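You operate a simulated robot arm through the tools that you are given. There is no shell and no other tool.

Carry out the task below with a simulated robot arm. There is one attempt and no reset: what you move stays moved.

TASK
Square the small cream stack and put a yellow band round it.
Fine: square it in the corner stop with its blue block; lay it lengthways on the middle of the sliding plate, band it with one press and slide the plate out again, the stack still on it. The other stacks stay.

It is judged by the outcome, as a careful person would: the job done as asked, and still so three seconds after it is handed in. It fails if anything else is knocked over, pushed out of place, dropped, spilled or broken.

THE ROBOT
A 7-joint arm with a two-finger parallel gripper, fixed in place. Base frame: the origin is at the foot of the arm, x ahead of it, y to its left, z up; the work surface is at about z = 0.809. Readings come in m, rad, newtons and seconds.
Its first joint turns from -2.897 to 2.897 rad. Payload 4.4 kg.
The tool frame sits at the grasp point between the pads (the TCP): z along the fingers, y along the line on which they close. The tips reach 0.023 m beyond it. The gripper opens to 0.094 m. The fingers are 0.038 m wide and 0.01 m thick; the gripper's body (0.054 by 0.096 m) begins 0.039 m behind the TCP.
Orientation is that of the tool frame in the base frame, as [roll, pitch, yaw] about the fixed x, y, z axes, in that order (R = Rz(yaw) Ry(pitch) Rx(roll)). With the fingers straight down and closing along the base's y, the tool's x points along the base's -x, its y along +y and its z along -z.

THE INTERFACE
- The arm moves only by the tool jog_arm. Its argument "series" is a list of rows, each an object (a shift or turn left out is 0, a gripper value left out holds the last) with "translation": the shift along the tool's x, y, z in m, a list of three; "turn": the turn, a rotation vector about the tool's x, y, z in rad, a list of three. In form: [{"translation": [dx, dy, dz], "turn": [ax, ay, az]}, ...]. A call has 1 to 20 rows; each row shifts and turns the commanded pose from where the row before left it, along the tool's axes as they then stand. "jaw" is the gripper command, from -1 (fully open) to 1 (shut), values between in proportion, set as the call begins (left out, the last holds). A row lasts 0.2 s, in which the tool goes at most 0.05 m and 0.15 rad; a call with a longer step from one row to the next is refused whole, and so is a gripper value outside its range. Where a pose cannot be reached the arm comes as near as it can. A force on the tool above 90 N (or 10 N above the force at the start of the call, whichever is more), or a blocked arm, ends the call early, and 0.2 s more pass. The fingers move at their own pace (about 0.072 m/s each) and stop on an object; they squeeze with about 41 N. The grip force told is the motor's: it shows also when the fingers shut on nothing. Time passes only in rows, and 0.2 s behind the last, so rows that do not move let the fingers close. The reply holds the time, the measured pose of the TCP, the force on the tool along the base axes, the opening and the grip force, in the units named above and with some noise, with the torque about the TCP (base axes, N m) and any sound that the robot's microphone picked up.
- Cameras (640 x 400 px; columns grow to the right, rows downward): "scene" is fixed at [0.4004, -0.6498, 1.5292]; the picture's right is [0.89, -0.45, 0.00], its down [-0.18, -0.36, -0.91] and it looks along [0.41, 0.82, -0.41] (base axes); focal length 337 px, centre (320, 200). "wrist" rides on the gripper at [0.086, 0.016, -0.074] in the tool frame; the picture's right is [-0.18, 0.98, 0.00], its down [-0.58, -0.11, -0.81] and it looks along [-0.79, -0.15, 0.59] (tool axes); focal length 243 px, centre (320, 200). There is no depth. A picture from a camera that has moved, and an enlarged one, comes with that camera's place and axes in the base frame and with its lens.
- camera(camera): a new picture of that camera. No time passes.
- enlarge(camera, box): a new picture of the part [left, top, right, bottom] of that camera's present view, enlarged. No time passes.
- hand_in(): hands the job in; it is judged then, once.

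Nothing tells you positions but the pictures and the camera data. Unless the task says otherwise, let go and move clear before handing in.

The tools are called after "Emit:" as a command line: name --argument value ..., lists and objects as JSON in quotes. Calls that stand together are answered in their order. jog_arm: Moves the arm, as the interface text tells. Its arguments: {"type":"object","properties":{"series":{"type":"array","items":{"type":"object","properties":{"translation":{"type":"array","items":{"type":"number"}},"turn":{"type":"array","items":{"type":"number"}}}}},"jaw":{"type":"number"}},"required":["series"]} The other tools are called the same way: camera (camera) takes a picture; enlarge (camera, box) takes an enlarged picture of a part of a camera's view; hand_in () hands the job in.

At the start:

```text
time: 0.0
tcp_pos: [0.7704, 0.3999, 1.276]
orientation: [3.141, -0.003, 3.141]
contact_force: [0.6, -0.2, 0.3]
ft_torque: [-0.02, -0.02, 0.0]
width: 0.0941
grip_force: 0.0
```

scene: 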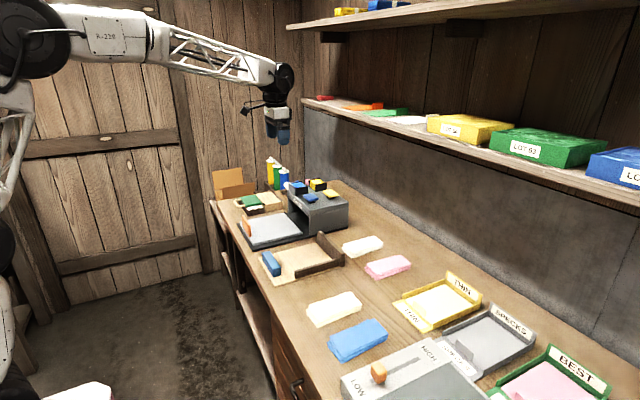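
wrist: 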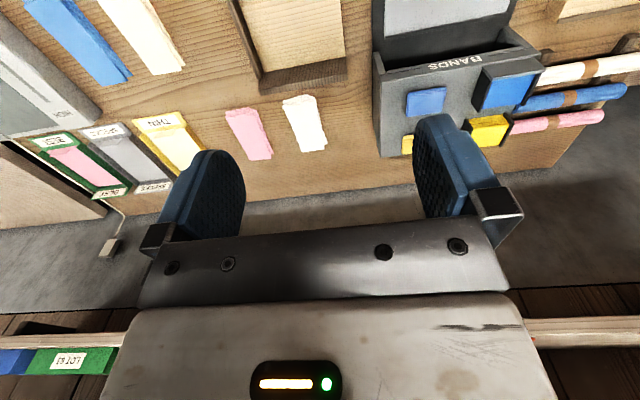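

I see a bench with several stacks: a large cream, a blue, a small cream and a pink one. There is also a corner stop with a blue block, and a banding machine with a sliding plate. I'll look closer before moving.

Emit:
enlarge --camera "scene" --box '[200, 150, 420, 290]'

Emit:
enlarge --camera "scene" --box '[230, 160, 360, 250]'

Emit:
enlarge --camera "scene" --box '[250, 220, 420, 360]'

Emit:
enlarge --camera "wrist" --box '[200, 0, 640, 200]'

Emit:
enlarge --camera "scene" --box '[320, 260, 640, 400]'

```text
2.86 times, centred on (310, 220) of scene
camera zoom: at [0.4004, -0.6498, 1.5292], right [0.89, -0.45, 0.0], down [-0.18, -0.36, -0.91], along [0.41, 0.82, -0.41], focal length 963 px, centre (349, 143)
```

zoom: 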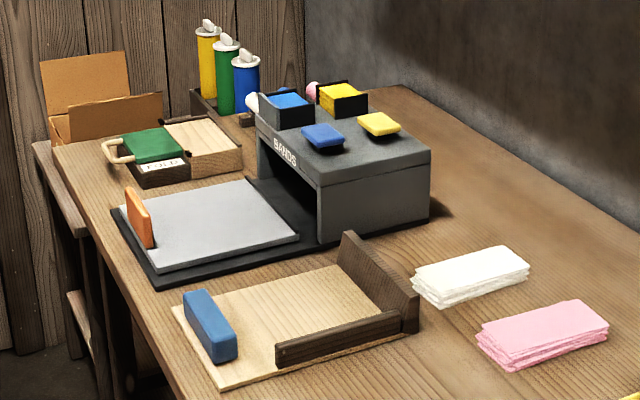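

```text
4.44 times, centred on (295, 205) of scene
camera zoom: at [0.4004, -0.6498, 1.5292], right [0.89, -0.45, 0.0], down [-0.18, -0.36, -0.91], along [0.41, 0.82, -0.41], focal length 1498 px, centre (431, 178)
```

zoom: 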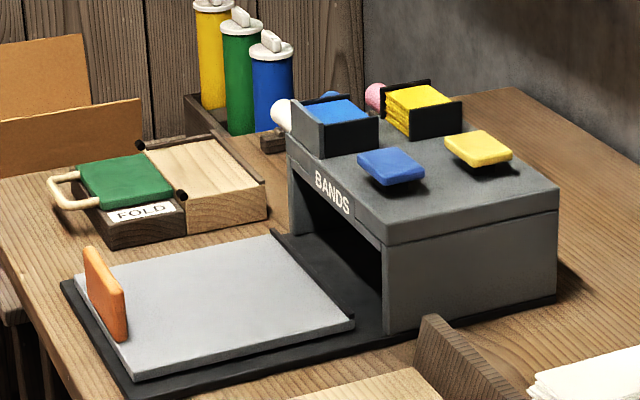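

```text
2.86 times, centred on (335, 290) of scene
camera zoom: at [0.4004, -0.6498, 1.5292], right [0.89, -0.45, 0.0], down [-0.18, -0.36, -0.91], along [0.41, 0.82, -0.41], focal length 963 px, centre (277, -57)
```

zoom: 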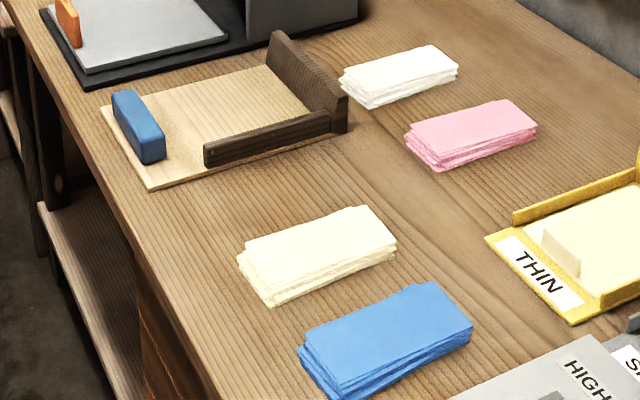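

```text
1.45 times, centred on (420, 100) of wrist
camera zoom: at [0.6846, 0.416, 1.3513], right [0.18, 0.98, 0.0], down [0.58, -0.11, 0.81], along [0.79, -0.15, -0.59], focal length 353 px, centre (174, 346)
```

zoom: 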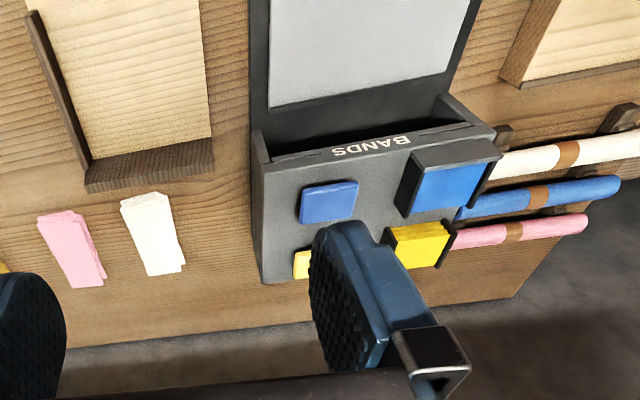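

```text
2.00 times, centred on (480, 330) of scene
camera zoom: at [0.4004, -0.6498, 1.5292], right [0.89, -0.45, 0.0], down [-0.18, -0.36, -0.91], along [0.41, 0.82, -0.41], focal length 674 px, centre (0, -60)
```

zoom: 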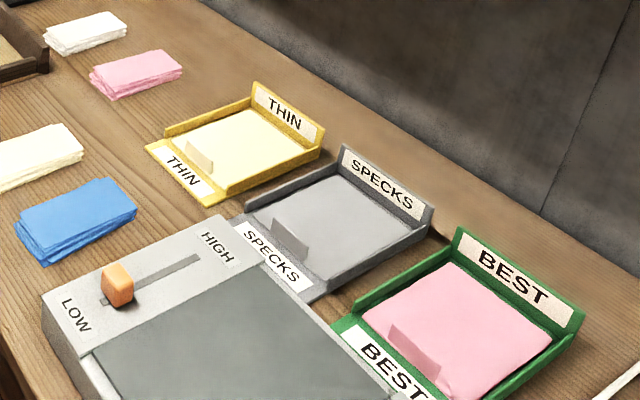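

The front-left cream stack appears to be about 0.14 x 0.075 m, centred near (0.79, 0.03). The corner stop is near (0.80, 0.32), the sliding plate near (0.78, 0.59), and the yellow button near (1.05, 0.55). I'll move the wrist camera back and down for a better look.

Emit:
jog_arm --series '[{"translation": [0.017, -0.035, 0.0126]}, {"translation": [0.017, -0.035, 0.0126]}, {"translation": [0.017, -0.035, 0.0126]}, {"translation": [0.017, -0.035, 0.0126]}, {"translation": [0.017, -0.035, 0.0126]}, {"translation": [0.017, -0.035, 0.0126]}, {"translation": [0.017, -0.035, 0.0126]}, {"translation": [0.017, -0.035, 0.0126]}, {"translation": [0.017, -0.035, 0.0126]}, {"translation": [0.017, -0.035, 0.0126]}]' --jaw -1

Emit:
camera --camera "wrist"

Emit:
enlarge --camera "scene" --box '[290, 220, 420, 370]'

```text
time: 2.2
tcp_pos: [0.6038, 0.0504, 1.1433]
orientation: [-3.14, 0.001, 3.141]
contact_force: [0.6, 0.5, 0.8]
ft_torque: [-0.01, 0.0, -0.03]
width: 0.0939
grip_force: 0.0
```

```text
taken
camera wrist: at [0.5173, 0.0667, 1.2196], right [0.18, 0.98, 0.0], down [0.58, -0.11, 0.81], along [0.79, -0.15, -0.59], focal length 243 px, centre (320, 200)
```

wrist: 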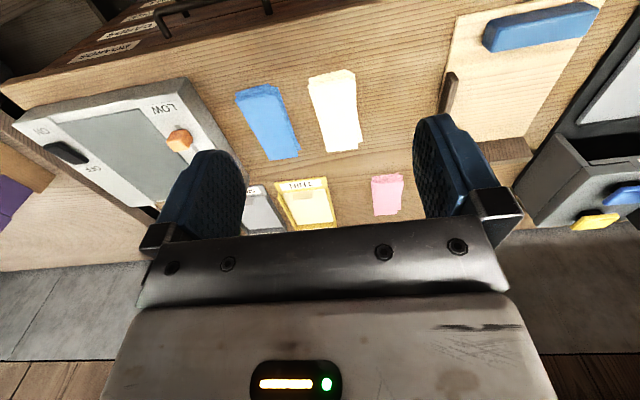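

```text
2.67 times, centred on (355, 295) of scene
camera zoom: at [0.4004, -0.6498, 1.5292], right [0.89, -0.45, 0.0], down [-0.18, -0.36, -0.91], along [0.41, 0.82, -0.41], focal length 899 px, centre (227, -53)
```

zoom: 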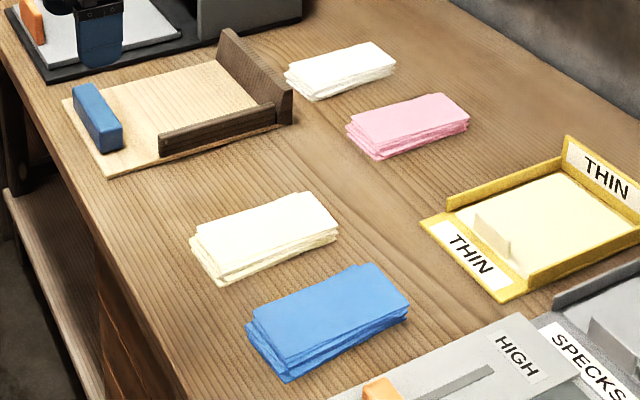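

The front stack is clearly cream and the one behind it is white. I put the cream stack's centre near (0.79, 0.04). I'll go closer to check its edges and height.

Emit:
jog_arm --series '[{"translation": [-0.0192, -0.002, 0.0386]}, {"translation": [-0.0192, -0.002, 0.0386]}, {"translation": [-0.0192, -0.002, 0.0386]}, {"translation": [-0.0192, -0.002, 0.0386]}, {"translation": [-0.0192, -0.002, 0.0386]}]'

Emit:
camera --camera "wrist"

Emit:
enlarge --camera "scene" --box '[290, 220, 420, 370]'

```text
time: 3.4
tcp_pos: [0.6992, 0.0392, 0.957]
orientation: [-3.141, 0.002, -3.14]
contact_force: [-0.4, 0.2, 1.3]
ft_torque: [0.01, 0.0, -0.01]
width: 0.094
grip_force: 0.1
```

```text
taken
camera wrist: at [0.6123, 0.0556, 1.033], right [0.18, 0.98, 0.0], down [0.58, -0.11, 0.81], along [0.79, -0.15, -0.59], focal length 243 px, centre (320, 200)
```

wrist: 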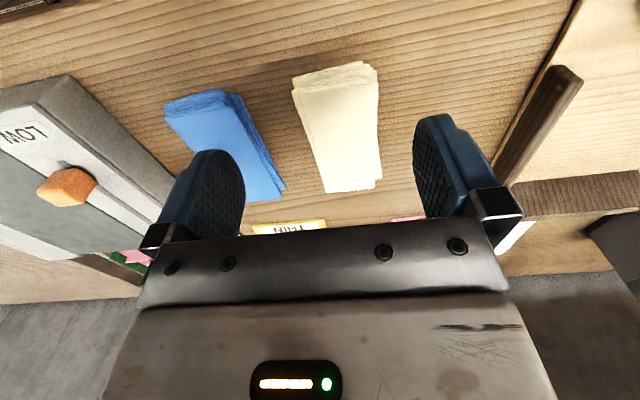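

```text
2.67 times, centred on (355, 295) of scene
camera zoom: at [0.4004, -0.6498, 1.5292], right [0.89, -0.45, 0.0], down [-0.18, -0.36, -0.91], along [0.41, 0.82, -0.41], focal length 899 px, centre (227, -53)
```

zoom: 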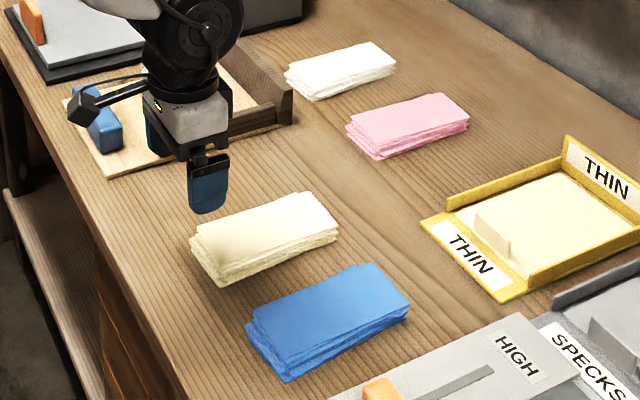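

The stack is in clear view, its long side roughly along x. I'll enlarge it to measure the edges.

Emit:
enlarge --camera "wrist" --box '[260, 40, 420, 210]'

Emit:
enlarge --camera "scene" --box '[310, 270, 380, 340]'

```text
2.35 times, centred on (340, 125) of wrist
camera zoom: at [0.6123, 0.0556, 1.033], right [0.18, 0.98, 0.0], down [0.58, -0.11, 0.81], along [0.79, -0.15, -0.59], focal length 571 px, centre (273, 376)
```

zoom: 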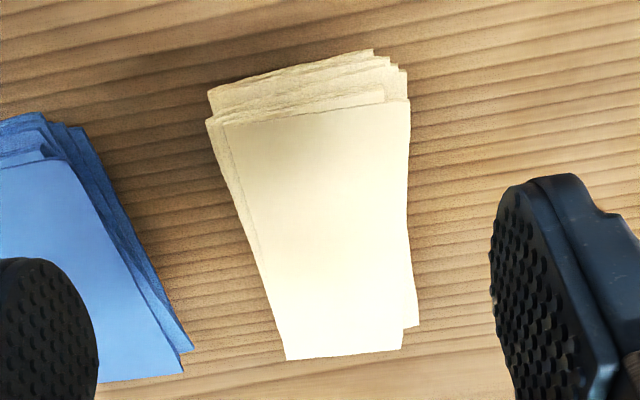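

```text
5.71 times, centred on (345, 305) of scene
camera zoom: at [0.4004, -0.6498, 1.5292], right [0.89, -0.45, 0.0], down [-0.18, -0.36, -0.91], along [0.41, 0.82, -0.41], focal length 1926 px, centre (177, -400)
```

zoom: 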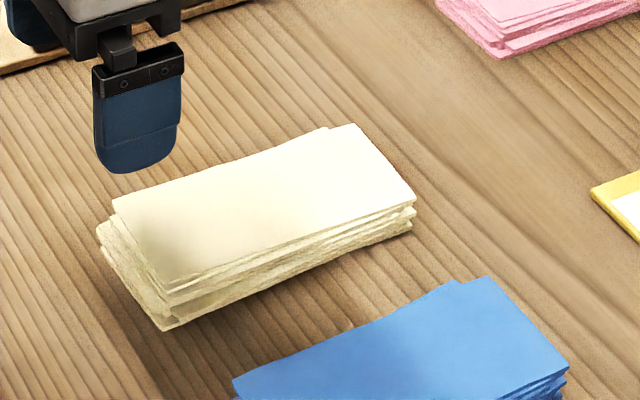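

The top sheet spans about x 0.72–0.86 and y 0.016–0.081, with lower sheets sticking out a little. The jaw at 0.094 clears this, so I'll move above it and go down with the jaw open.

Emit:
jog_arm --series '[{"translation": [-0.028, 0.003, 0.018]}, {"translation": [-0.028, 0.003, 0.018]}, {"translation": [-0.03, 0.001, 0.018]}, {"translation": [0, 0, 0]}]'

Emit:
camera --camera "wrist"

Emit:
enlarge --camera "scene" --box '[290, 240, 400, 340]'

```text
time: 4.4
tcp_pos: [0.7843, 0.0463, 0.9021]
orientation: [3.141, 0.0, 3.14]
contact_force: [-0.2, 0.5, -0.7]
ft_torque: [-0.03, 0.0, 0.0]
width: 0.0939
grip_force: 0.1
```

```text
taken
camera wrist: at [0.6979, 0.0627, 0.9777], right [0.18, 0.98, 0.0], down [0.58, -0.11, 0.81], along [0.79, -0.15, -0.59], focal length 243 px, centre (320, 200)
```

wrist: 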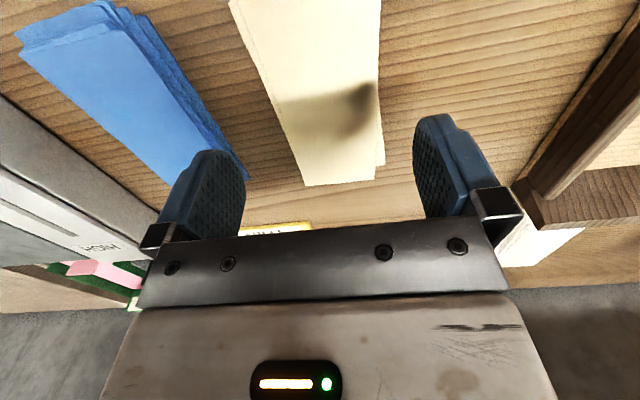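

```text
4.00 times, centred on (345, 290) of scene
camera zoom: at [0.4004, -0.6498, 1.5292], right [0.89, -0.45, 0.0], down [-0.18, -0.36, -0.91], along [0.41, 0.82, -0.41], focal length 1348 px, centre (220, -160)
```

zoom: 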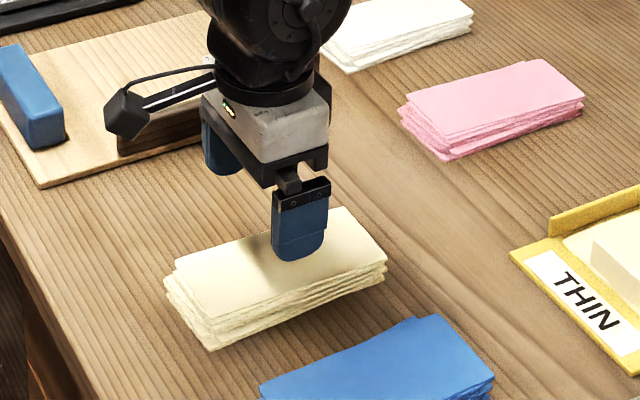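

The fingers straddle the stack evenly. I'll go down to about z 0.838.

Emit:
jog_arm --series '[{"translation": [0, 0, 0.022]}, {"translation": [0, 0, 0.021]}, {"translation": [0, 0, 0.014]}, {"translation": [0, 0, 0.007]}, {"translation": [0, 0, 0]}]'

Emit:
camera --camera "wrist"

Emit:
enlarge --camera "scene" --box '[300, 250, 390, 340]'

```text
time: 5.6
tcp_pos: [0.7832, 0.0467, 0.8382]
orientation: [-3.141, -0.001, 3.141]
contact_force: [0.2, -0.1, 0.3]
ft_torque: [0.0, 0.0, -0.01]
width: 0.094
grip_force: 0.0
```

```text
taken
camera wrist: at [0.6976, 0.0622, 0.9145], right [0.18, 0.98, 0.0], down [0.58, -0.11, 0.81], along [0.79, -0.15, -0.59], focal length 243 px, centre (320, 200)
```

wrist: 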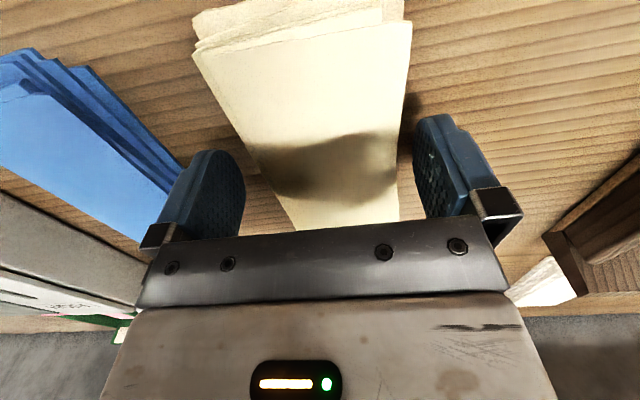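

```text
4.44 times, centred on (345, 295) of scene
camera zoom: at [0.4004, -0.6498, 1.5292], right [0.89, -0.45, 0.0], down [-0.18, -0.36, -0.91], along [0.41, 0.82, -0.41], focal length 1498 px, centre (209, -222)
```

zoom: 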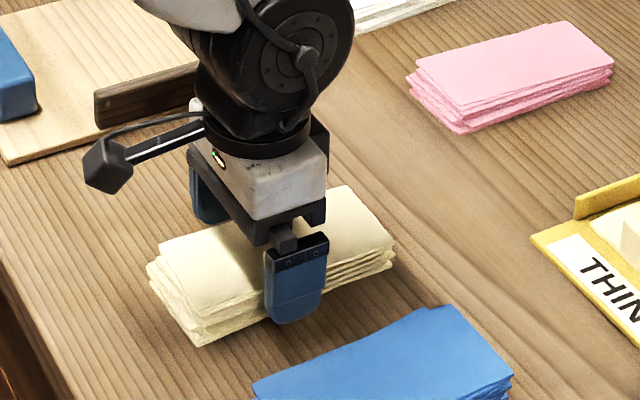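

The fingers are down on both sides. The tips sit around z 0.815, so I'll lower 3.5 mm more to catch the bottom sheet, then close.

Emit:
jog_arm --series '[{"translation": [0, 0, 0.0035]}, {"translation": [0, 0, 0]}]'

Emit:
jog_arm --series '[{"translation": [0, 0, 0]}, {"translation": [0, 0, 0]}, {"translation": [0, 0, 0]}, {"translation": [0, 0, 0]}]' --jaw 0.7

Emit:
camera --camera "wrist"

Emit:
enlarge --camera "scene" --box '[300, 250, 390, 340]'

```text
time: 6.2
tcp_pos: [0.7839, 0.0453, 0.835]
orientation: [-3.141, 0.001, 3.141]
contact_force: [0.0, 0.9, -1.1]
ft_torque: [0.03, 0.0, -0.01]
width: 0.0941
grip_force: 0.0
```

```text
time: 7.2
tcp_pos: [0.7836, 0.0454, 0.835]
orientation: [-3.141, -0.001, -3.142]
contact_force: [0.3, 0.0, 0.9]
ft_torque: [-0.05, -0.03, 0.05]
width: 0.067
grip_force: 40.6
```

```text
taken
camera wrist: at [0.6971, 0.0622, 0.9112], right [0.18, 0.98, 0.0], down [0.58, -0.11, 0.81], along [0.79, -0.15, -0.59], focal length 243 px, centre (320, 200)
```

wrist: 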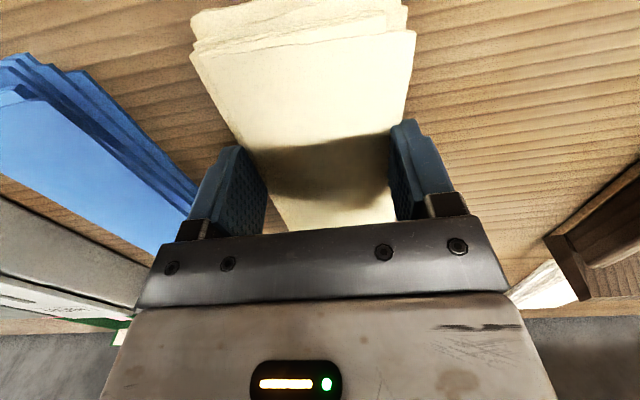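

```text
4.44 times, centred on (345, 295) of scene
camera zoom: at [0.4004, -0.6498, 1.5292], right [0.89, -0.45, 0.0], down [-0.18, -0.36, -0.91], along [0.41, 0.82, -0.41], focal length 1498 px, centre (209, -222)
```

zoom: 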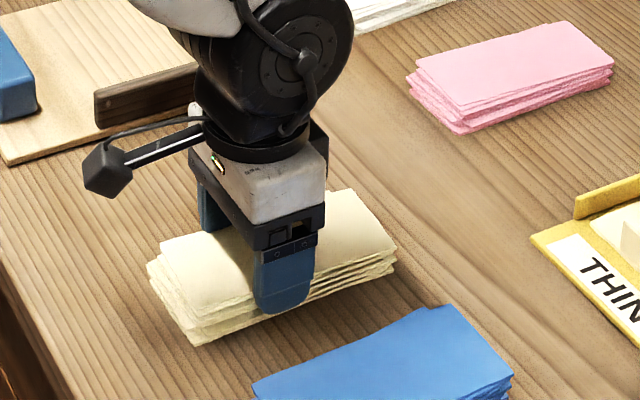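

The jaw closed to 0.067 m on the stack with full grip force. I'll lift slowly and check that every sheet comes along.

Emit:
jog_arm --series '[{"translation": [0, 0, -0.01]}, {"translation": [0, 0, -0.02]}, {"translation": [0, 0, -0.03]}, {"translation": [0, 0, -0.03]}, {"translation": [0, 0, 0]}]'

Emit:
enlarge --camera "scene" --box '[290, 230, 390, 340]'

Emit:
camera --camera "wrist"

```text
time: 8.4
tcp_pos: [0.782, 0.046, 0.926]
orientation: [-3.141, 0.0, 3.14]
contact_force: [-0.8, -0.5, -0.5]
ft_torque: [-0.01, 0.04, 0.02]
width: 0.0673
grip_force: 41.1
```

```text
3.64 times, centred on (340, 285) of scene
camera zoom: at [0.4004, -0.6498, 1.5292], right [0.89, -0.45, 0.0], down [-0.18, -0.36, -0.91], along [0.41, 0.82, -0.41], focal length 1226 px, centre (247, -109)
```

zoom: 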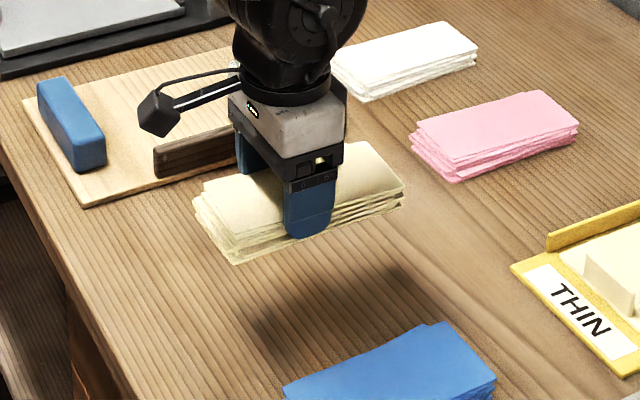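

```text
taken
camera wrist: at [0.6957, 0.0631, 1.0018], right [0.18, 0.98, 0.0], down [0.58, -0.11, 0.81], along [0.79, -0.15, -0.59], focal length 243 px, centre (320, 200)
```

wrist: 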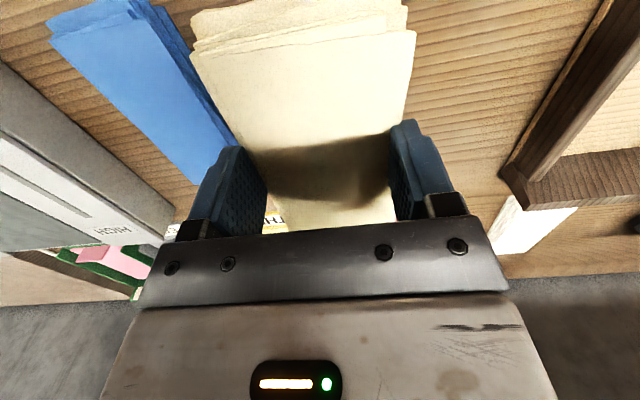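

All the sheets came up together. I'll raise it to where the wrist camera sees the corner stop beside the held stack, so I can measure the walls.

Emit:
jog_arm --series '[{"translation": [0.0267, 0.009, -0.0333]}, {"translation": [0.0267, 0.009, -0.0333]}, {"translation": [0.0267, 0.009, -0.0333]}, {"translation": [0.0267, 0.009, -0.0333]}, {"translation": [0.0267, 0.009, -0.0333]}, {"translation": [0.0267, 0.009, -0.0333]}, {"translation": [0, 0, 0]}]'

Emit:
camera --camera "wrist"

Emit:
enlarge --camera "wrist" --box '[400, 0, 640, 200]'

Emit:
enlarge --camera "scene" --box '[250, 220, 360, 290]'

```text
time: 10.0
tcp_pos: [0.6237, 0.1007, 1.1296]
orientation: [-3.141, -0.001, 3.141]
contact_force: [-0.2, 0.1, -1.2]
ft_torque: [0.02, 0.0, 0.0]
width: 0.0672
grip_force: 40.9
```

```text
taken
camera wrist: at [0.5376, 0.1171, 1.2058], right [0.18, 0.98, 0.0], down [0.58, -0.11, 0.81], along [0.79, -0.15, -0.59], focal length 243 px, centre (320, 200)
```

wrist: 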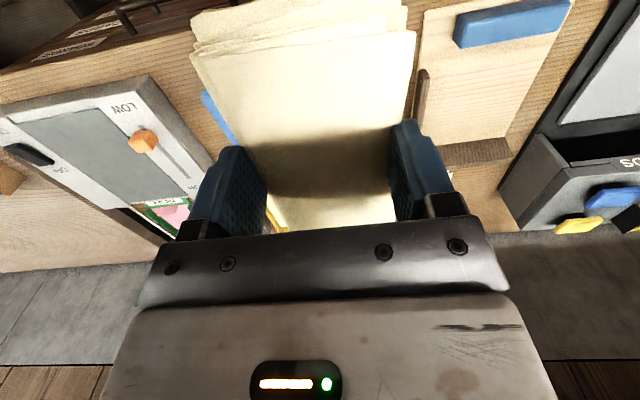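

```text
2.00 times, centred on (520, 100) of wrist
camera zoom: at [0.5376, 0.1171, 1.2058], right [0.18, 0.98, 0.0], down [0.58, -0.11, 0.81], along [0.79, -0.15, -0.59], focal length 485 px, centre (-80, 400)
```

zoom: 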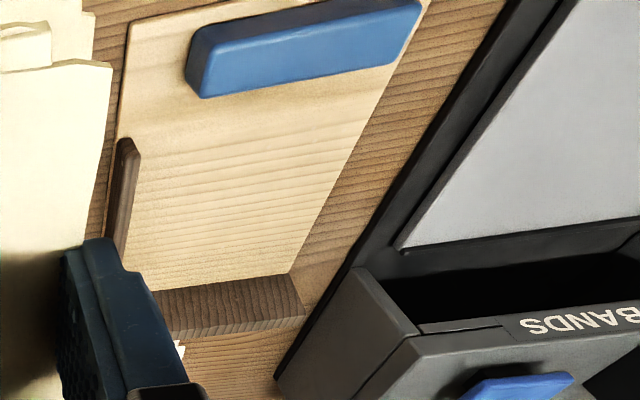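

```text
5.71 times, centred on (305, 255) of scene
camera zoom: at [0.4004, -0.6498, 1.5292], right [0.89, -0.45, 0.0], down [-0.18, -0.36, -0.91], along [0.41, 0.82, -0.41], focal length 1926 px, centre (406, -114)
```

zoom: 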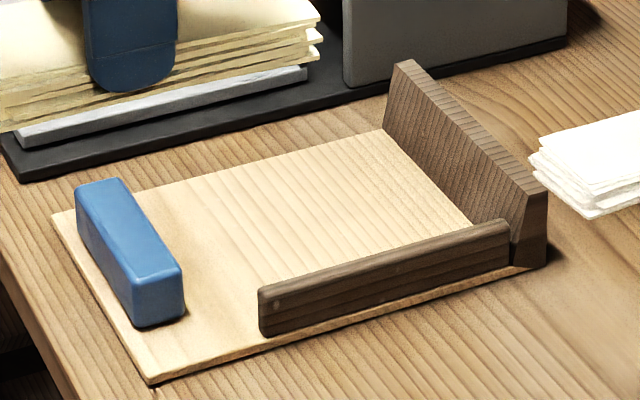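

The corner is at about x 0.915, y 0.257, with wall tops near 0.851 on the low-y side and 0.877 on the far side. A stack tight in the corner can't be gripped across, so I'll square it in two steps. First I'll push the ends against the far wall, leaving a finger-wide gap to the side wall. Then I'll push the sides against the low-y wall where the stack overhangs its near end. I'll carry it over the stop now.

Emit:
jog_arm --series '[{"translation": [-0.0245, 0.0271, 0.0225]}, {"translation": [-0.0245, 0.0271, 0.0225]}, {"translation": [-0.0245, 0.0271, 0.0225]}, {"translation": [-0.0245, 0.0271, 0.0225]}, {"translation": [-0.0245, 0.0271, 0.0225]}, {"translation": [-0.0245, 0.0271, 0.0225]}, {"translation": [-0.0245, 0.0271, 0.0225]}, {"translation": [-0.0245, 0.0271, 0.0225]}, {"translation": [0, 0, 0]}]'

Emit:
camera --camera "wrist"

Emit:
enlarge --camera "scene" --box '[250, 200, 370, 290]'

```text
time: 12.0
tcp_pos: [0.8182, 0.315, 0.9429]
orientation: [3.141, 0.0, 3.141]
contact_force: [0.6, -0.4, -1.6]
ft_torque: [-0.01, 0.03, 0.0]
width: 0.0673
grip_force: 41.5
```

```text
taken
camera wrist: at [0.7329, 0.3318, 1.0183], right [0.18, 0.98, 0.0], down [0.58, -0.11, 0.81], along [0.79, -0.15, -0.59], focal length 243 px, centre (320, 200)
```

wrist: 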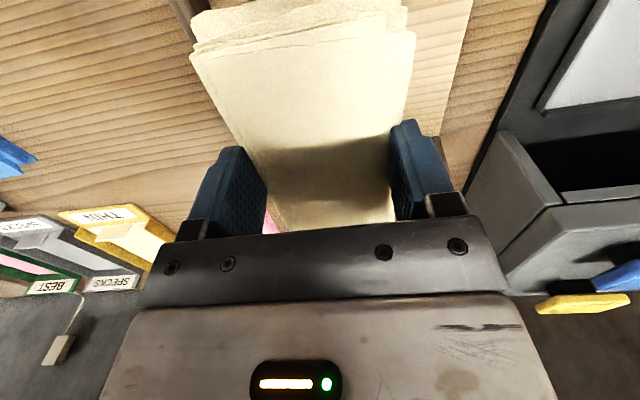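

```text
4.44 times, centred on (310, 245) of scene
camera zoom: at [0.4004, -0.6498, 1.5292], right [0.89, -0.45, 0.0], down [-0.18, -0.36, -0.91], along [0.41, 0.82, -0.41], focal length 1498 px, centre (364, 0)
```

zoom: 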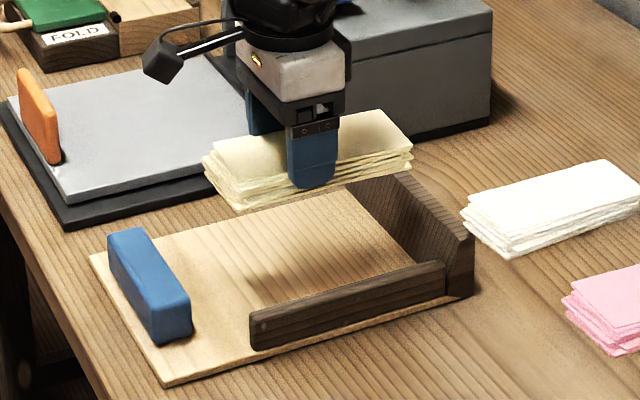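

The stack is over the stop, clear of both walls. I'll shift 5 mm in +y and lower it close to the plate.

Emit:
jog_arm --series '[{"translation": [0, 0.003, 0.03]}, {"translation": [0, 0.002, 0.03]}, {"translation": [0, 0, 0.022]}, {"translation": [0, 0, 0]}]'

Emit:
enlarge --camera "scene" --box '[260, 210, 360, 280]'

Emit:
camera --camera "wrist"

```text
time: 13.0
tcp_pos: [0.8172, 0.3193, 0.8612]
orientation: [-3.141, 0.0, 3.14]
contact_force: [0.1, -0.2, -2.0]
ft_torque: [-0.02, 0.0, -0.04]
width: 0.0671
grip_force: 41.0
```

```text
5.71 times, centred on (310, 245) of scene
camera zoom: at [0.4004, -0.6498, 1.5292], right [0.89, -0.45, 0.0], down [-0.18, -0.36, -0.91], along [0.41, 0.82, -0.41], focal length 1926 px, centre (377, -57)
```

zoom: 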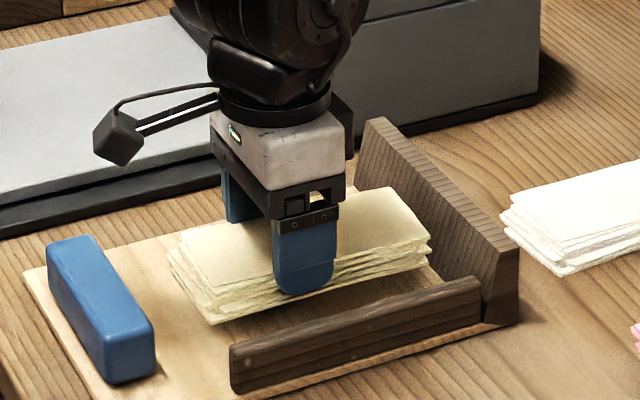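

```text
taken
camera wrist: at [0.7304, 0.3372, 0.9372], right [0.18, 0.98, 0.0], down [0.58, -0.11, 0.81], along [0.79, -0.15, -0.59], focal length 243 px, centre (320, 200)
```

wrist: 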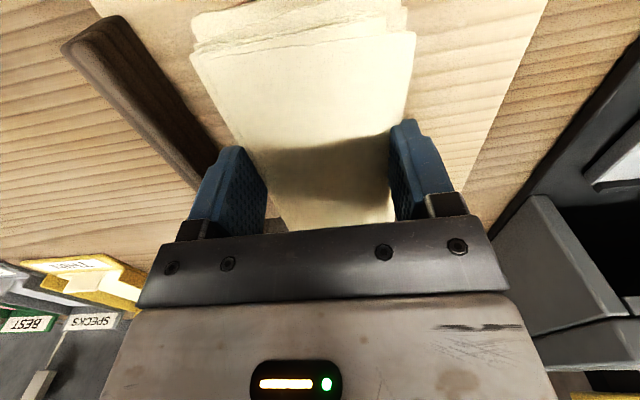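

The wall's inner face reads at y ≈ 0.249, which leaves about 27 mm beside the finger. I'll lower gently until it touches the plate.

Emit:
jog_arm --series '[{"translation": [0, 0, 0.008]}, {"translation": [0, 0, 0.006]}, {"translation": [0, 0, 0.002]}, {"translation": [0, 0, 0]}]'

```text
time: 14.0
tcp_pos: [0.8174, 0.3225, 0.8457]
orientation: [-3.142, -0.001, -3.142]
contact_force: [0.1, -0.1, -2.1]
ft_torque: [0.03, 0.03, 0.01]
width: 0.0672
grip_force: 40.7
```

No contact yet (force unchanged). I'll keep lowering in small steps.

Emit:
jog_arm --series '[{"translation": [0, 0, 0.002]}, {"translation": [0, 0, 0]}]'

Emit:
jog_arm --series '[{"translation": [0, 0, 0.002]}, {"translation": [0, 0, 0]}]'

```text
time: 14.6
tcp_pos: [0.8187, 0.3216, 0.845]
orientation: [-3.141, 0.0, 3.141]
contact_force: [-0.4, 0.2, -0.8]
ft_torque: [0.02, -0.01, 0.02]
width: 0.0671
grip_force: 41.0
```

```text
time: 15.2
tcp_pos: [0.8183, 0.3232, 0.8441]
orientation: [-3.141, 0.002, -3.141]
contact_force: [-4.2, -2.3, 12.1]
ft_torque: [-0.33, 0.32, 0.02]
width: 0.0673
grip_force: 40.8
```

Contact: 12 N upward at tcp z 0.844. I'll release with a partial opening.

Emit:
jog_arm --series '[{"translation": [0, 0, -0.001]}, {"translation": [0, 0, 0]}, {"translation": [0, 0, 0]}]' --jaw -0.85

Emit:
jog_arm --series '[{"translation": [0, 0, -0.02]}, {"translation": [0, 0, -0.03]}, {"translation": [0, 0, -0.04]}, {"translation": [0.03, 0, -0.04]}, {"translation": [0.04, 0, -0.03]}, {"translation": [0.04, 0, -0.03]}, {"translation": [0.04, 0, -0.03]}, {"translation": [0.04, 0, -0.03]}, {"translation": [0, 0, 0]}]'

Emit:
camera --camera "wrist"

Emit:
enlarge --camera "scene" --box '[250, 210, 360, 280]'

Emit:
enlarge --camera "wrist" --box '[230, 20, 470, 190]'

```text
time: 16.0
tcp_pos: [0.8179, 0.3233, 0.8443]
orientation: [3.141, 0.0, -3.139]
contact_force: [0.4, 0.4, 0.0]
ft_torque: [0.0, -0.05, -0.01]
width: 0.0869
grip_force: 0.1
```

```text
time: 18.0
tcp_pos: [0.6276, 0.3245, 1.0931]
orientation: [3.142, 0.0, -3.14]
contact_force: [0.7, 0.1, -0.2]
ft_torque: [-0.02, 0.01, 0.0]
width: 0.087
grip_force: 0.2
```

```text
taken
camera wrist: at [0.5415, 0.3409, 1.1692], right [0.18, 0.98, 0.0], down [0.58, -0.11, 0.81], along [0.79, -0.15, -0.59], focal length 243 px, centre (320, 200)
```

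wrist: 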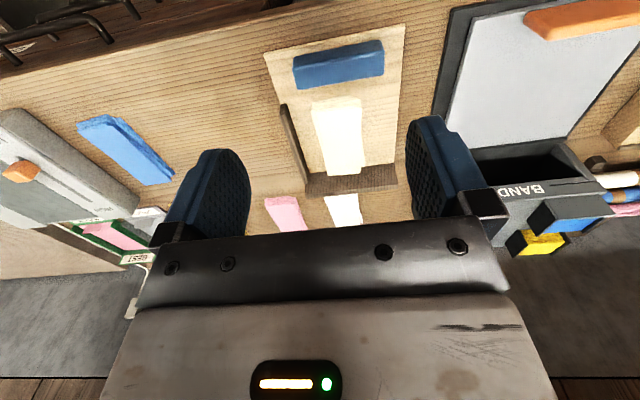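

```text
5.71 times, centred on (305, 245) of scene
camera zoom: at [0.4004, -0.6498, 1.5292], right [0.89, -0.45, 0.0], down [-0.18, -0.36, -0.91], along [0.41, 0.82, -0.41], focal length 1926 px, centre (406, -57)
```

zoom: 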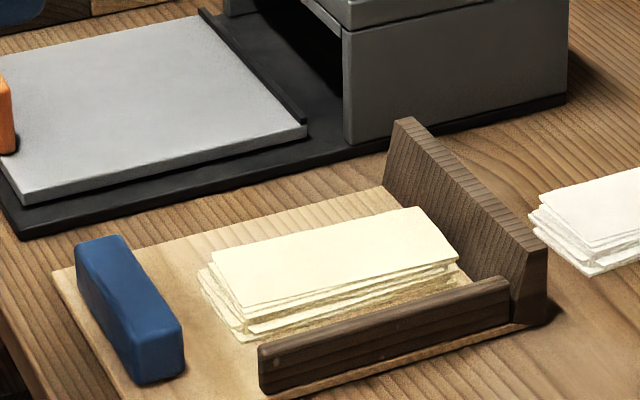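

```text
2.35 times, centred on (350, 105) of wrist
camera zoom: at [0.5415, 0.3409, 1.1692], right [0.18, 0.98, 0.0], down [0.58, -0.11, 0.81], along [0.79, -0.15, -0.59], focal length 571 px, centre (249, 424)
```

zoom: 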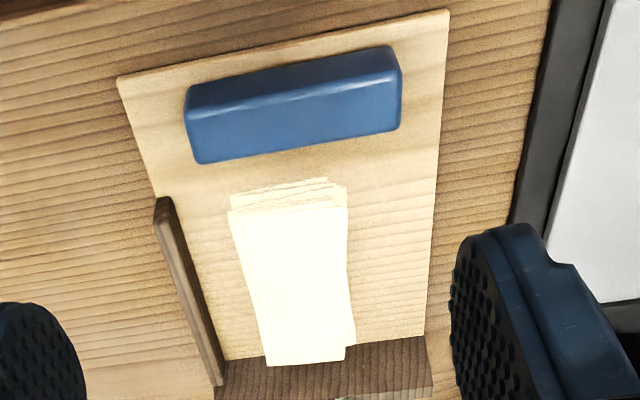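

The view is clear. Block at x 0.682–0.712, y 0.28–0.39; stack at x 0.745–0.90, y 0.289–0.355; far wall face at x ≈ 0.912. I'll come down behind the block with the fingers 60 mm apart and push it along +x.

Emit:
jog_arm --series '[{"translation": [0, 0.003, 0.04]}, {"translation": [0, 0.003, 0.045]}, {"translation": [-0.002, 0.003, 0.045]}, {"translation": [-0.002, 0, 0.045]}, {"translation": [-0.002, 0, 0.04]}, {"translation": [0, 0, 0.022]}, {"translation": [0, 0, 0.008]}, {"translation": [0, 0, 0]}]' --jaw -0.28

Emit:
camera --camera "wrist"

Emit:
enlarge --camera "scene" --box '[230, 200, 360, 290]'

```text
time: 19.8
tcp_pos: [0.6338, 0.3308, 0.8445]
orientation: [-3.141, 0.0, 3.141]
contact_force: [-0.1, 0.3, 0.9]
ft_torque: [0.01, 0.03, -0.01]
width: 0.0604
grip_force: 0.1
```

```text
taken
camera wrist: at [0.5474, 0.3477, 0.9207], right [0.18, 0.98, 0.0], down [0.58, -0.11, 0.81], along [0.79, -0.15, -0.59], focal length 243 px, centre (320, 200)
```

wrist: 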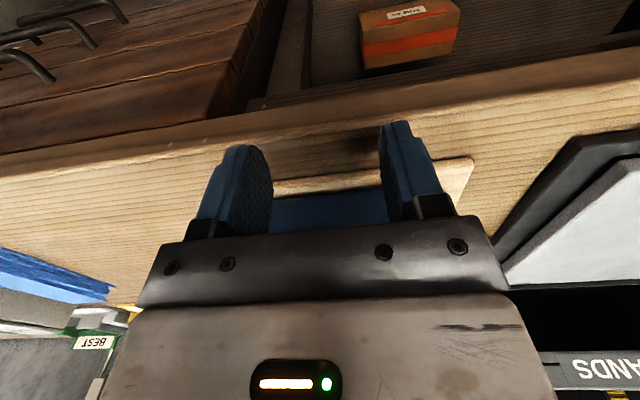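

```text
4.44 times, centred on (295, 245) of scene
camera zoom: at [0.4004, -0.6498, 1.5292], right [0.89, -0.45, 0.0], down [-0.18, -0.36, -0.91], along [0.41, 0.82, -0.41], focal length 1498 px, centre (431, 0)
```

zoom: 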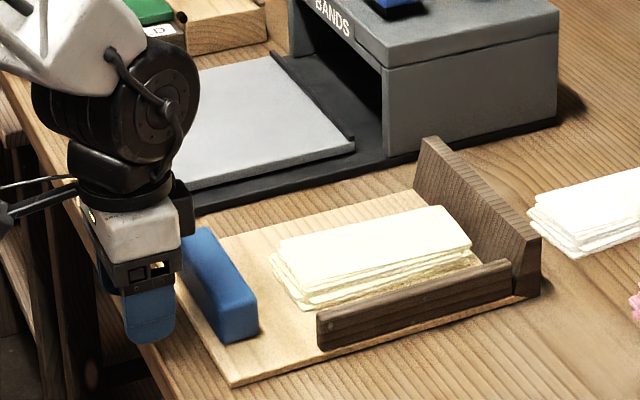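

The fingers are behind the block. I'll raise 1.5 mm for clearance over the plate and push forward gently.

Emit:
jog_arm --series '[{"translation": [-0.005, 0.001, -0.0015]}, {"translation": [-0.012, 0, 0]}, {"translation": [-0.008, 0, 0]}, {"translation": [-0.008, 0, 0]}, {"translation": [-0.008, 0, 0]}, {"translation": [-0.008, 0, 0]}, {"translation": [0, 0, 0]}]'

Emit:
enlarge --camera "scene" --box '[250, 210, 360, 280]'

```text
time: 21.4
tcp_pos: [0.6832, 0.332, 0.8488]
orientation: [3.141, 0.001, -3.139]
contact_force: [-0.5, -0.2, -0.3]
ft_torque: [0.05, 0.03, 0.0]
width: 0.06
grip_force: 0.5
```

```text
5.71 times, centred on (305, 245) of scene
camera zoom: at [0.4004, -0.6498, 1.5292], right [0.89, -0.45, 0.0], down [-0.18, -0.36, -0.91], along [0.41, 0.82, -0.41], focal length 1926 px, centre (406, -57)
```

zoom: 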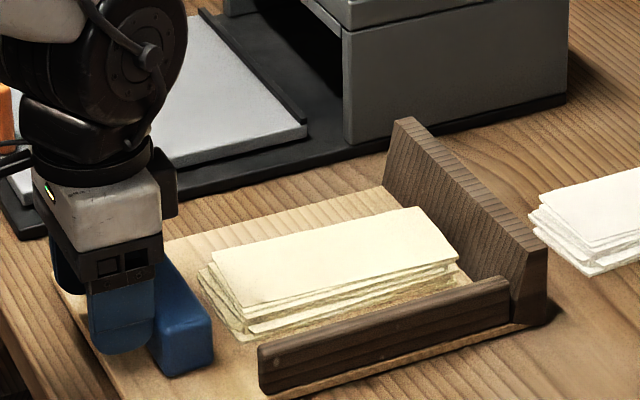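

The block slides ahead of the fingers with little force. I'll continue in small steps.

Emit:
jog_arm --series '[{"translation": [-0.006, 0, 0]}, {"translation": [-0.006, 0, 0]}, {"translation": [-0.006, 0, 0]}, {"translation": [-0.005, 0, 0]}, {"translation": [-0.004, 0, 0]}, {"translation": [0, 0, 0]}]'

Emit:
enlarge --camera "scene" --box '[250, 210, 360, 280]'

```text
time: 22.8
tcp_pos: [0.7099, 0.3318, 0.8508]
orientation: [3.141, 0.001, -3.141]
contact_force: [-1.9, 0.5, 1.0]
ft_torque: [-0.07, 0.06, -0.06]
width: 0.0604
grip_force: 0.1
```

```text
5.71 times, centred on (305, 245) of scene
camera zoom: at [0.4004, -0.6498, 1.5292], right [0.89, -0.45, 0.0], down [-0.18, -0.36, -0.91], along [0.41, 0.82, -0.41], focal length 1926 px, centre (406, -57)
```

zoom: 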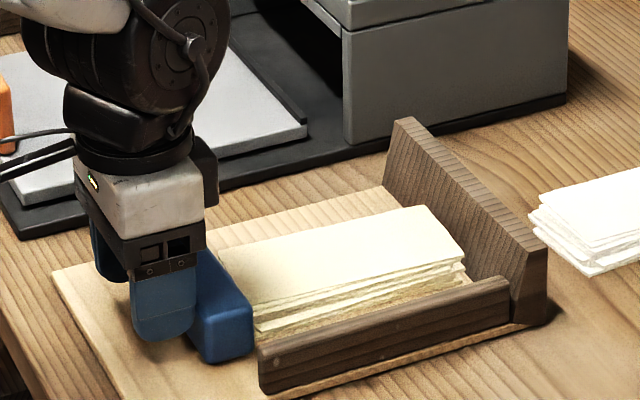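

The block now bears on the stack's end. I'll continue in 3 mm steps, watching the force.

Emit:
jog_arm --series '[{"translation": [-0.003, 0, 0.001]}, {"translation": [-0.003, 0, 0.001]}, {"translation": [-0.003, 0, 0]}, {"translation": [0, 0, 0]}]'

Emit:
enlarge --camera "scene" --box '[250, 210, 360, 280]'

```text
time: 23.8
tcp_pos: [0.7183, 0.3314, 0.849]
orientation: [-3.141, 0.001, -3.141]
contact_force: [-26.5, -1.0, 29.0]
ft_torque: [-0.58, -0.34, -0.23]
width: 0.0599
grip_force: 0.0
```

```text
5.71 times, centred on (305, 245) of scene
camera zoom: at [0.4004, -0.6498, 1.5292], right [0.89, -0.45, 0.0], down [-0.18, -0.36, -0.91], along [0.41, 0.82, -0.41], focal length 1926 px, centre (406, -57)
```

zoom: 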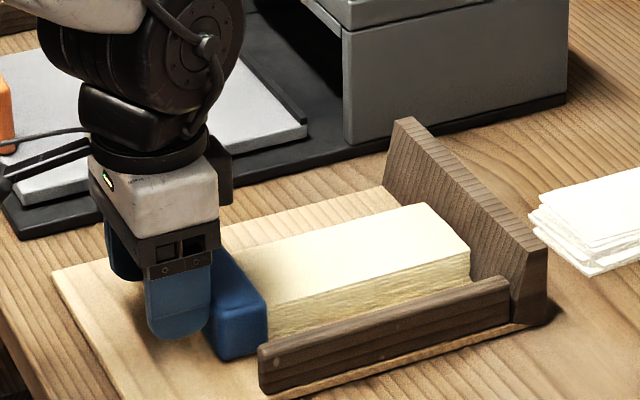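

The force rose to about 26 N, and the stack now looks neatly squared, both ends and sides. I'll back off, raise the arm and inspect.

Emit:
jog_arm --series '[{"translation": [0.005, 0, -0.001]}, {"translation": [0.015, 0, 0]}, {"translation": [0.02, 0, 0]}, {"translation": [0.02, 0, -0.02]}, {"translation": [0.015, 0, -0.045]}, {"translation": [0.01, 0, -0.045]}, {"translation": [0.0, 0, -0.045]}, {"translation": [0.0, 0, -0.045]}, {"translation": [0.0, 0, -0.045]}, {"translation": [0, 0, 0]}]'

Emit:
enlarge --camera "scene" --box '[250, 210, 360, 280]'

Emit:
enlarge --camera "wrist" --box '[230, 20, 470, 190]'

```text
time: 26.0
tcp_pos: [0.6343, 0.3331, 1.0976]
orientation: [3.141, -0.001, -3.141]
contact_force: [-0.8, -0.2, 0.3]
ft_torque: [0.0, 0.0, 0.01]
width: 0.0602
grip_force: 0.1
```

```text
5.71 times, centred on (305, 245) of scene
camera zoom: at [0.4004, -0.6498, 1.5292], right [0.89, -0.45, 0.0], down [-0.18, -0.36, -0.91], along [0.41, 0.82, -0.41], focal length 1926 px, centre (406, -57)
```

zoom: 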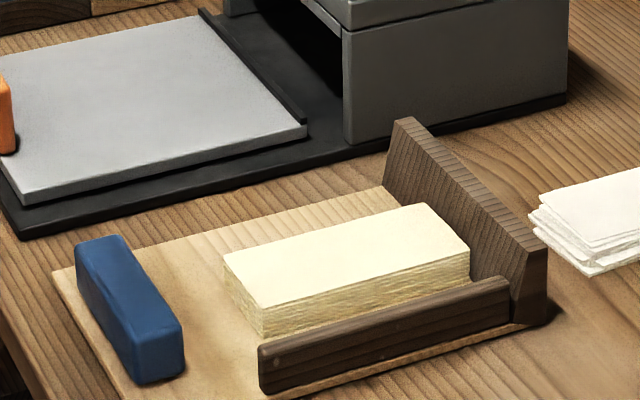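

```text
2.35 times, centred on (350, 105) of wrist
camera zoom: at [0.5469, 0.3504, 1.1725], right [0.18, 0.98, 0.0], down [0.58, -0.11, 0.81], along [0.79, -0.15, -0.59], focal length 571 px, centre (249, 424)
```

zoom: 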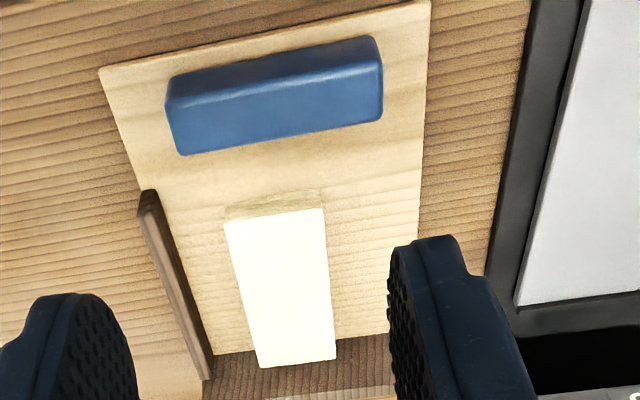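

The block sprang back by itself, and the stack is now a neat brick at x 0.762–0.907, y 0.293–0.357. Before gripping it I'll look at the banding plate and test the reach there.

Emit:
jog_arm --series '[{"translation": [-0.005, 0.0445, 0.0]}, {"translation": [-0.005, 0.0445, 0.0]}, {"translation": [-0.005, 0.0445, 0.0]}, {"translation": [-0.005, 0.0445, 0.0]}, {"translation": [-0.005, 0.0445, 0.0]}, {"translation": [-0.005, 0.0445, 0.0]}, {"translation": [0, 0, 0]}]'

Emit:
camera --camera "wrist"

Emit:
enlarge --camera "wrist" --box '[200, 0, 480, 200]'

```text
time: 27.6
tcp_pos: [0.6679, 0.5983, 1.0917]
orientation: [3.141, 0.001, 3.141]
contact_force: [0.7, 0.1, -0.2]
ft_torque: [-0.01, -0.01, 0.0]
width: 0.0603
grip_force: 0.0
```

```text
taken
camera wrist: at [0.5808, 0.6158, 1.1682], right [0.18, 0.98, 0.0], down [0.58, -0.11, 0.81], along [0.79, -0.15, -0.59], focal length 243 px, centre (320, 200)
```

wrist: 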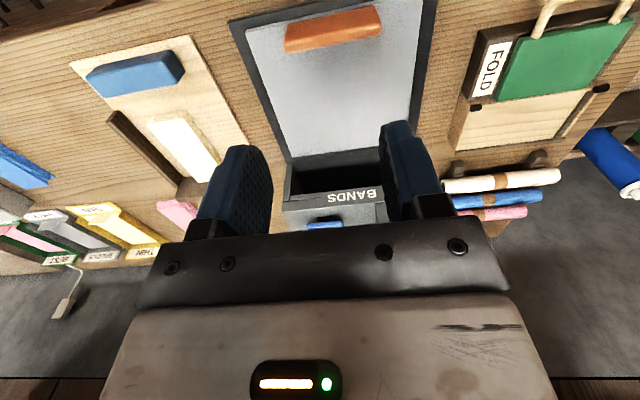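

```text
2.00 times, centred on (340, 100) of wrist
camera zoom: at [0.5808, 0.6158, 1.1682], right [0.18, 0.98, 0.0], down [0.58, -0.11, 0.81], along [0.79, -0.15, -0.59], focal length 485 px, centre (280, 400)
```

zoom: 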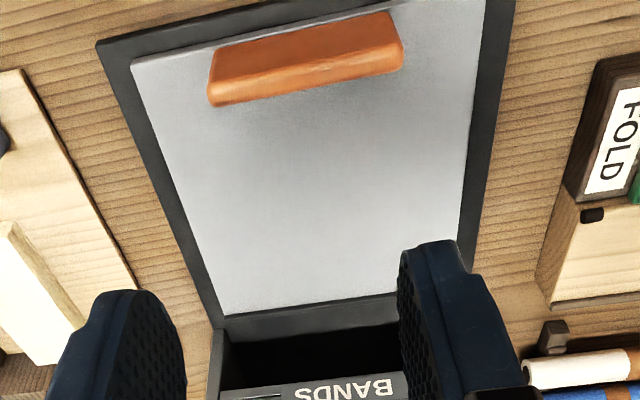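

The plate spans x 0.678–0.889, y 0.503–0.714, with the handle at x ≈ 0.69. Its middle is at (0.783, 0.608), right at the reach limit. I'll test the reach with an empty gripper.

Emit:
jog_arm --series '[{"translation": [-0.0178, 0.0021, 0.0384]}, {"translation": [-0.0178, 0.0021, 0.0384]}, {"translation": [-0.0178, 0.0021, 0.0384]}, {"translation": [-0.0178, 0.0021, 0.0384]}, {"translation": [-0.0178, 0.0021, 0.0384]}, {"translation": [0, 0, 0]}]'

Emit:
jog_arm --series '[{"translation": [-0.015, 0, 0.01]}, {"translation": [-0.015, 0, 0.01]}, {"translation": [0, 0, 0]}]'

Emit:
camera --camera "wrist"

Emit:
enlarge --camera "scene" --box '[220, 150, 360, 250]'

```text
time: 29.0
tcp_pos: [0.7547, 0.6098, 0.9041]
orientation: [3.141, 0.0, 3.141]
contact_force: [-0.5, 0.2, 0.8]
ft_torque: [0.02, -0.03, 0.0]
width: 0.06
grip_force: 0.0
```

```text
time: 29.8
tcp_pos: [0.785, 0.6096, 0.8842]
orientation: [3.141, 0.001, 3.141]
contact_force: [-0.5, 0.4, 0.5]
ft_torque: [-0.01, -0.01, 0.02]
width: 0.0604
grip_force: 0.0
```

```text
taken
camera wrist: at [0.6983, 0.6266, 0.96], right [0.18, 0.98, 0.0], down [0.58, -0.11, 0.81], along [0.79, -0.15, -0.59], focal length 243 px, centre (320, 200)
```

wrist: 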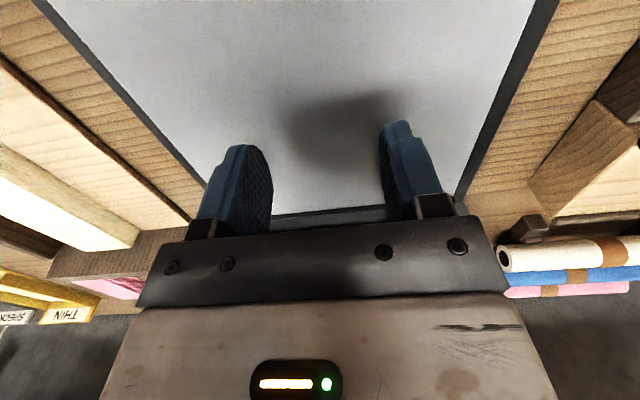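

```text
4.00 times, centred on (290, 200) of scene
camera zoom: at [0.4004, -0.6498, 1.5292], right [0.89, -0.45, 0.0], down [-0.18, -0.36, -0.91], along [0.41, 0.82, -0.41], focal length 1348 px, centre (440, 200)
```

zoom: 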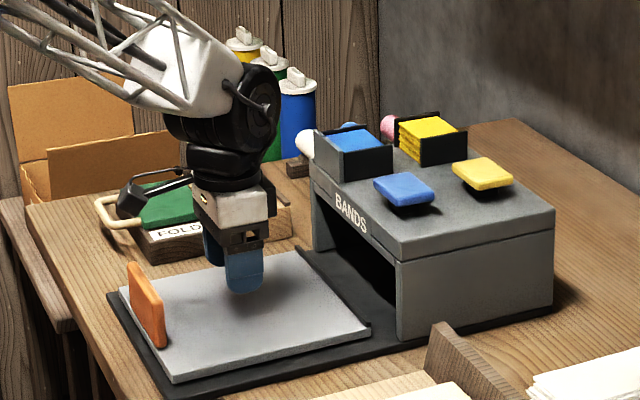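

The reach is fine: the tool gets to (0.785, 0.61) pointing straight down. Now I'll go back to the squared stack at (0.834, 0.325) to grip it.

Emit:
jog_arm --series '[{"translation": [0, 0, -0.045]}, {"translation": [0, 0, -0.045]}, {"translation": [0, 0, -0.03]}, {"translation": [-0.008, -0.0475, 0]}, {"translation": [-0.008, -0.0475, 0]}, {"translation": [-0.008, -0.0475, 0]}, {"translation": [-0.008, -0.0475, 0]}, {"translation": [-0.008, -0.0475, 0]}, {"translation": [-0.008, -0.0475, 0]}, {"translation": [0, 0, 0.04]}, {"translation": [0, 0, 0.04]}, {"translation": [0, 0, 0]}]' --jaw -0.88

Emit:
camera --camera "wrist"

```text
time: 32.4
tcp_pos: [0.8336, 0.3246, 0.9194]
orientation: [3.14, 0.0, -3.141]
contact_force: [-0.1, -0.7, 0.3]
ft_torque: [0.01, 0.04, 0.0]
width: 0.0887
grip_force: 0.0
```

```text
taken
camera wrist: at [0.7477, 0.3409, 0.9959], right [0.18, 0.98, 0.0], down [0.58, -0.11, 0.81], along [0.79, -0.15, -0.59], focal length 243 px, centre (320, 200)
```

wrist: 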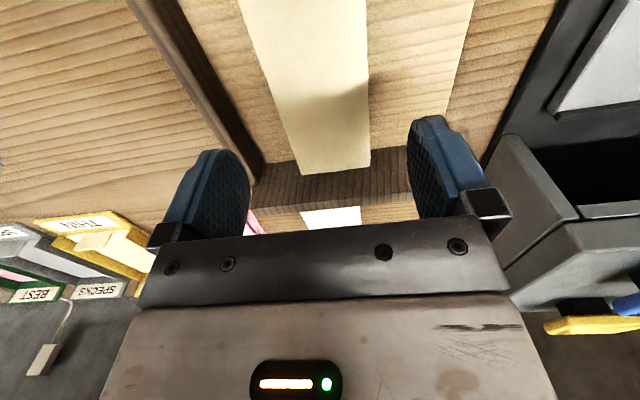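

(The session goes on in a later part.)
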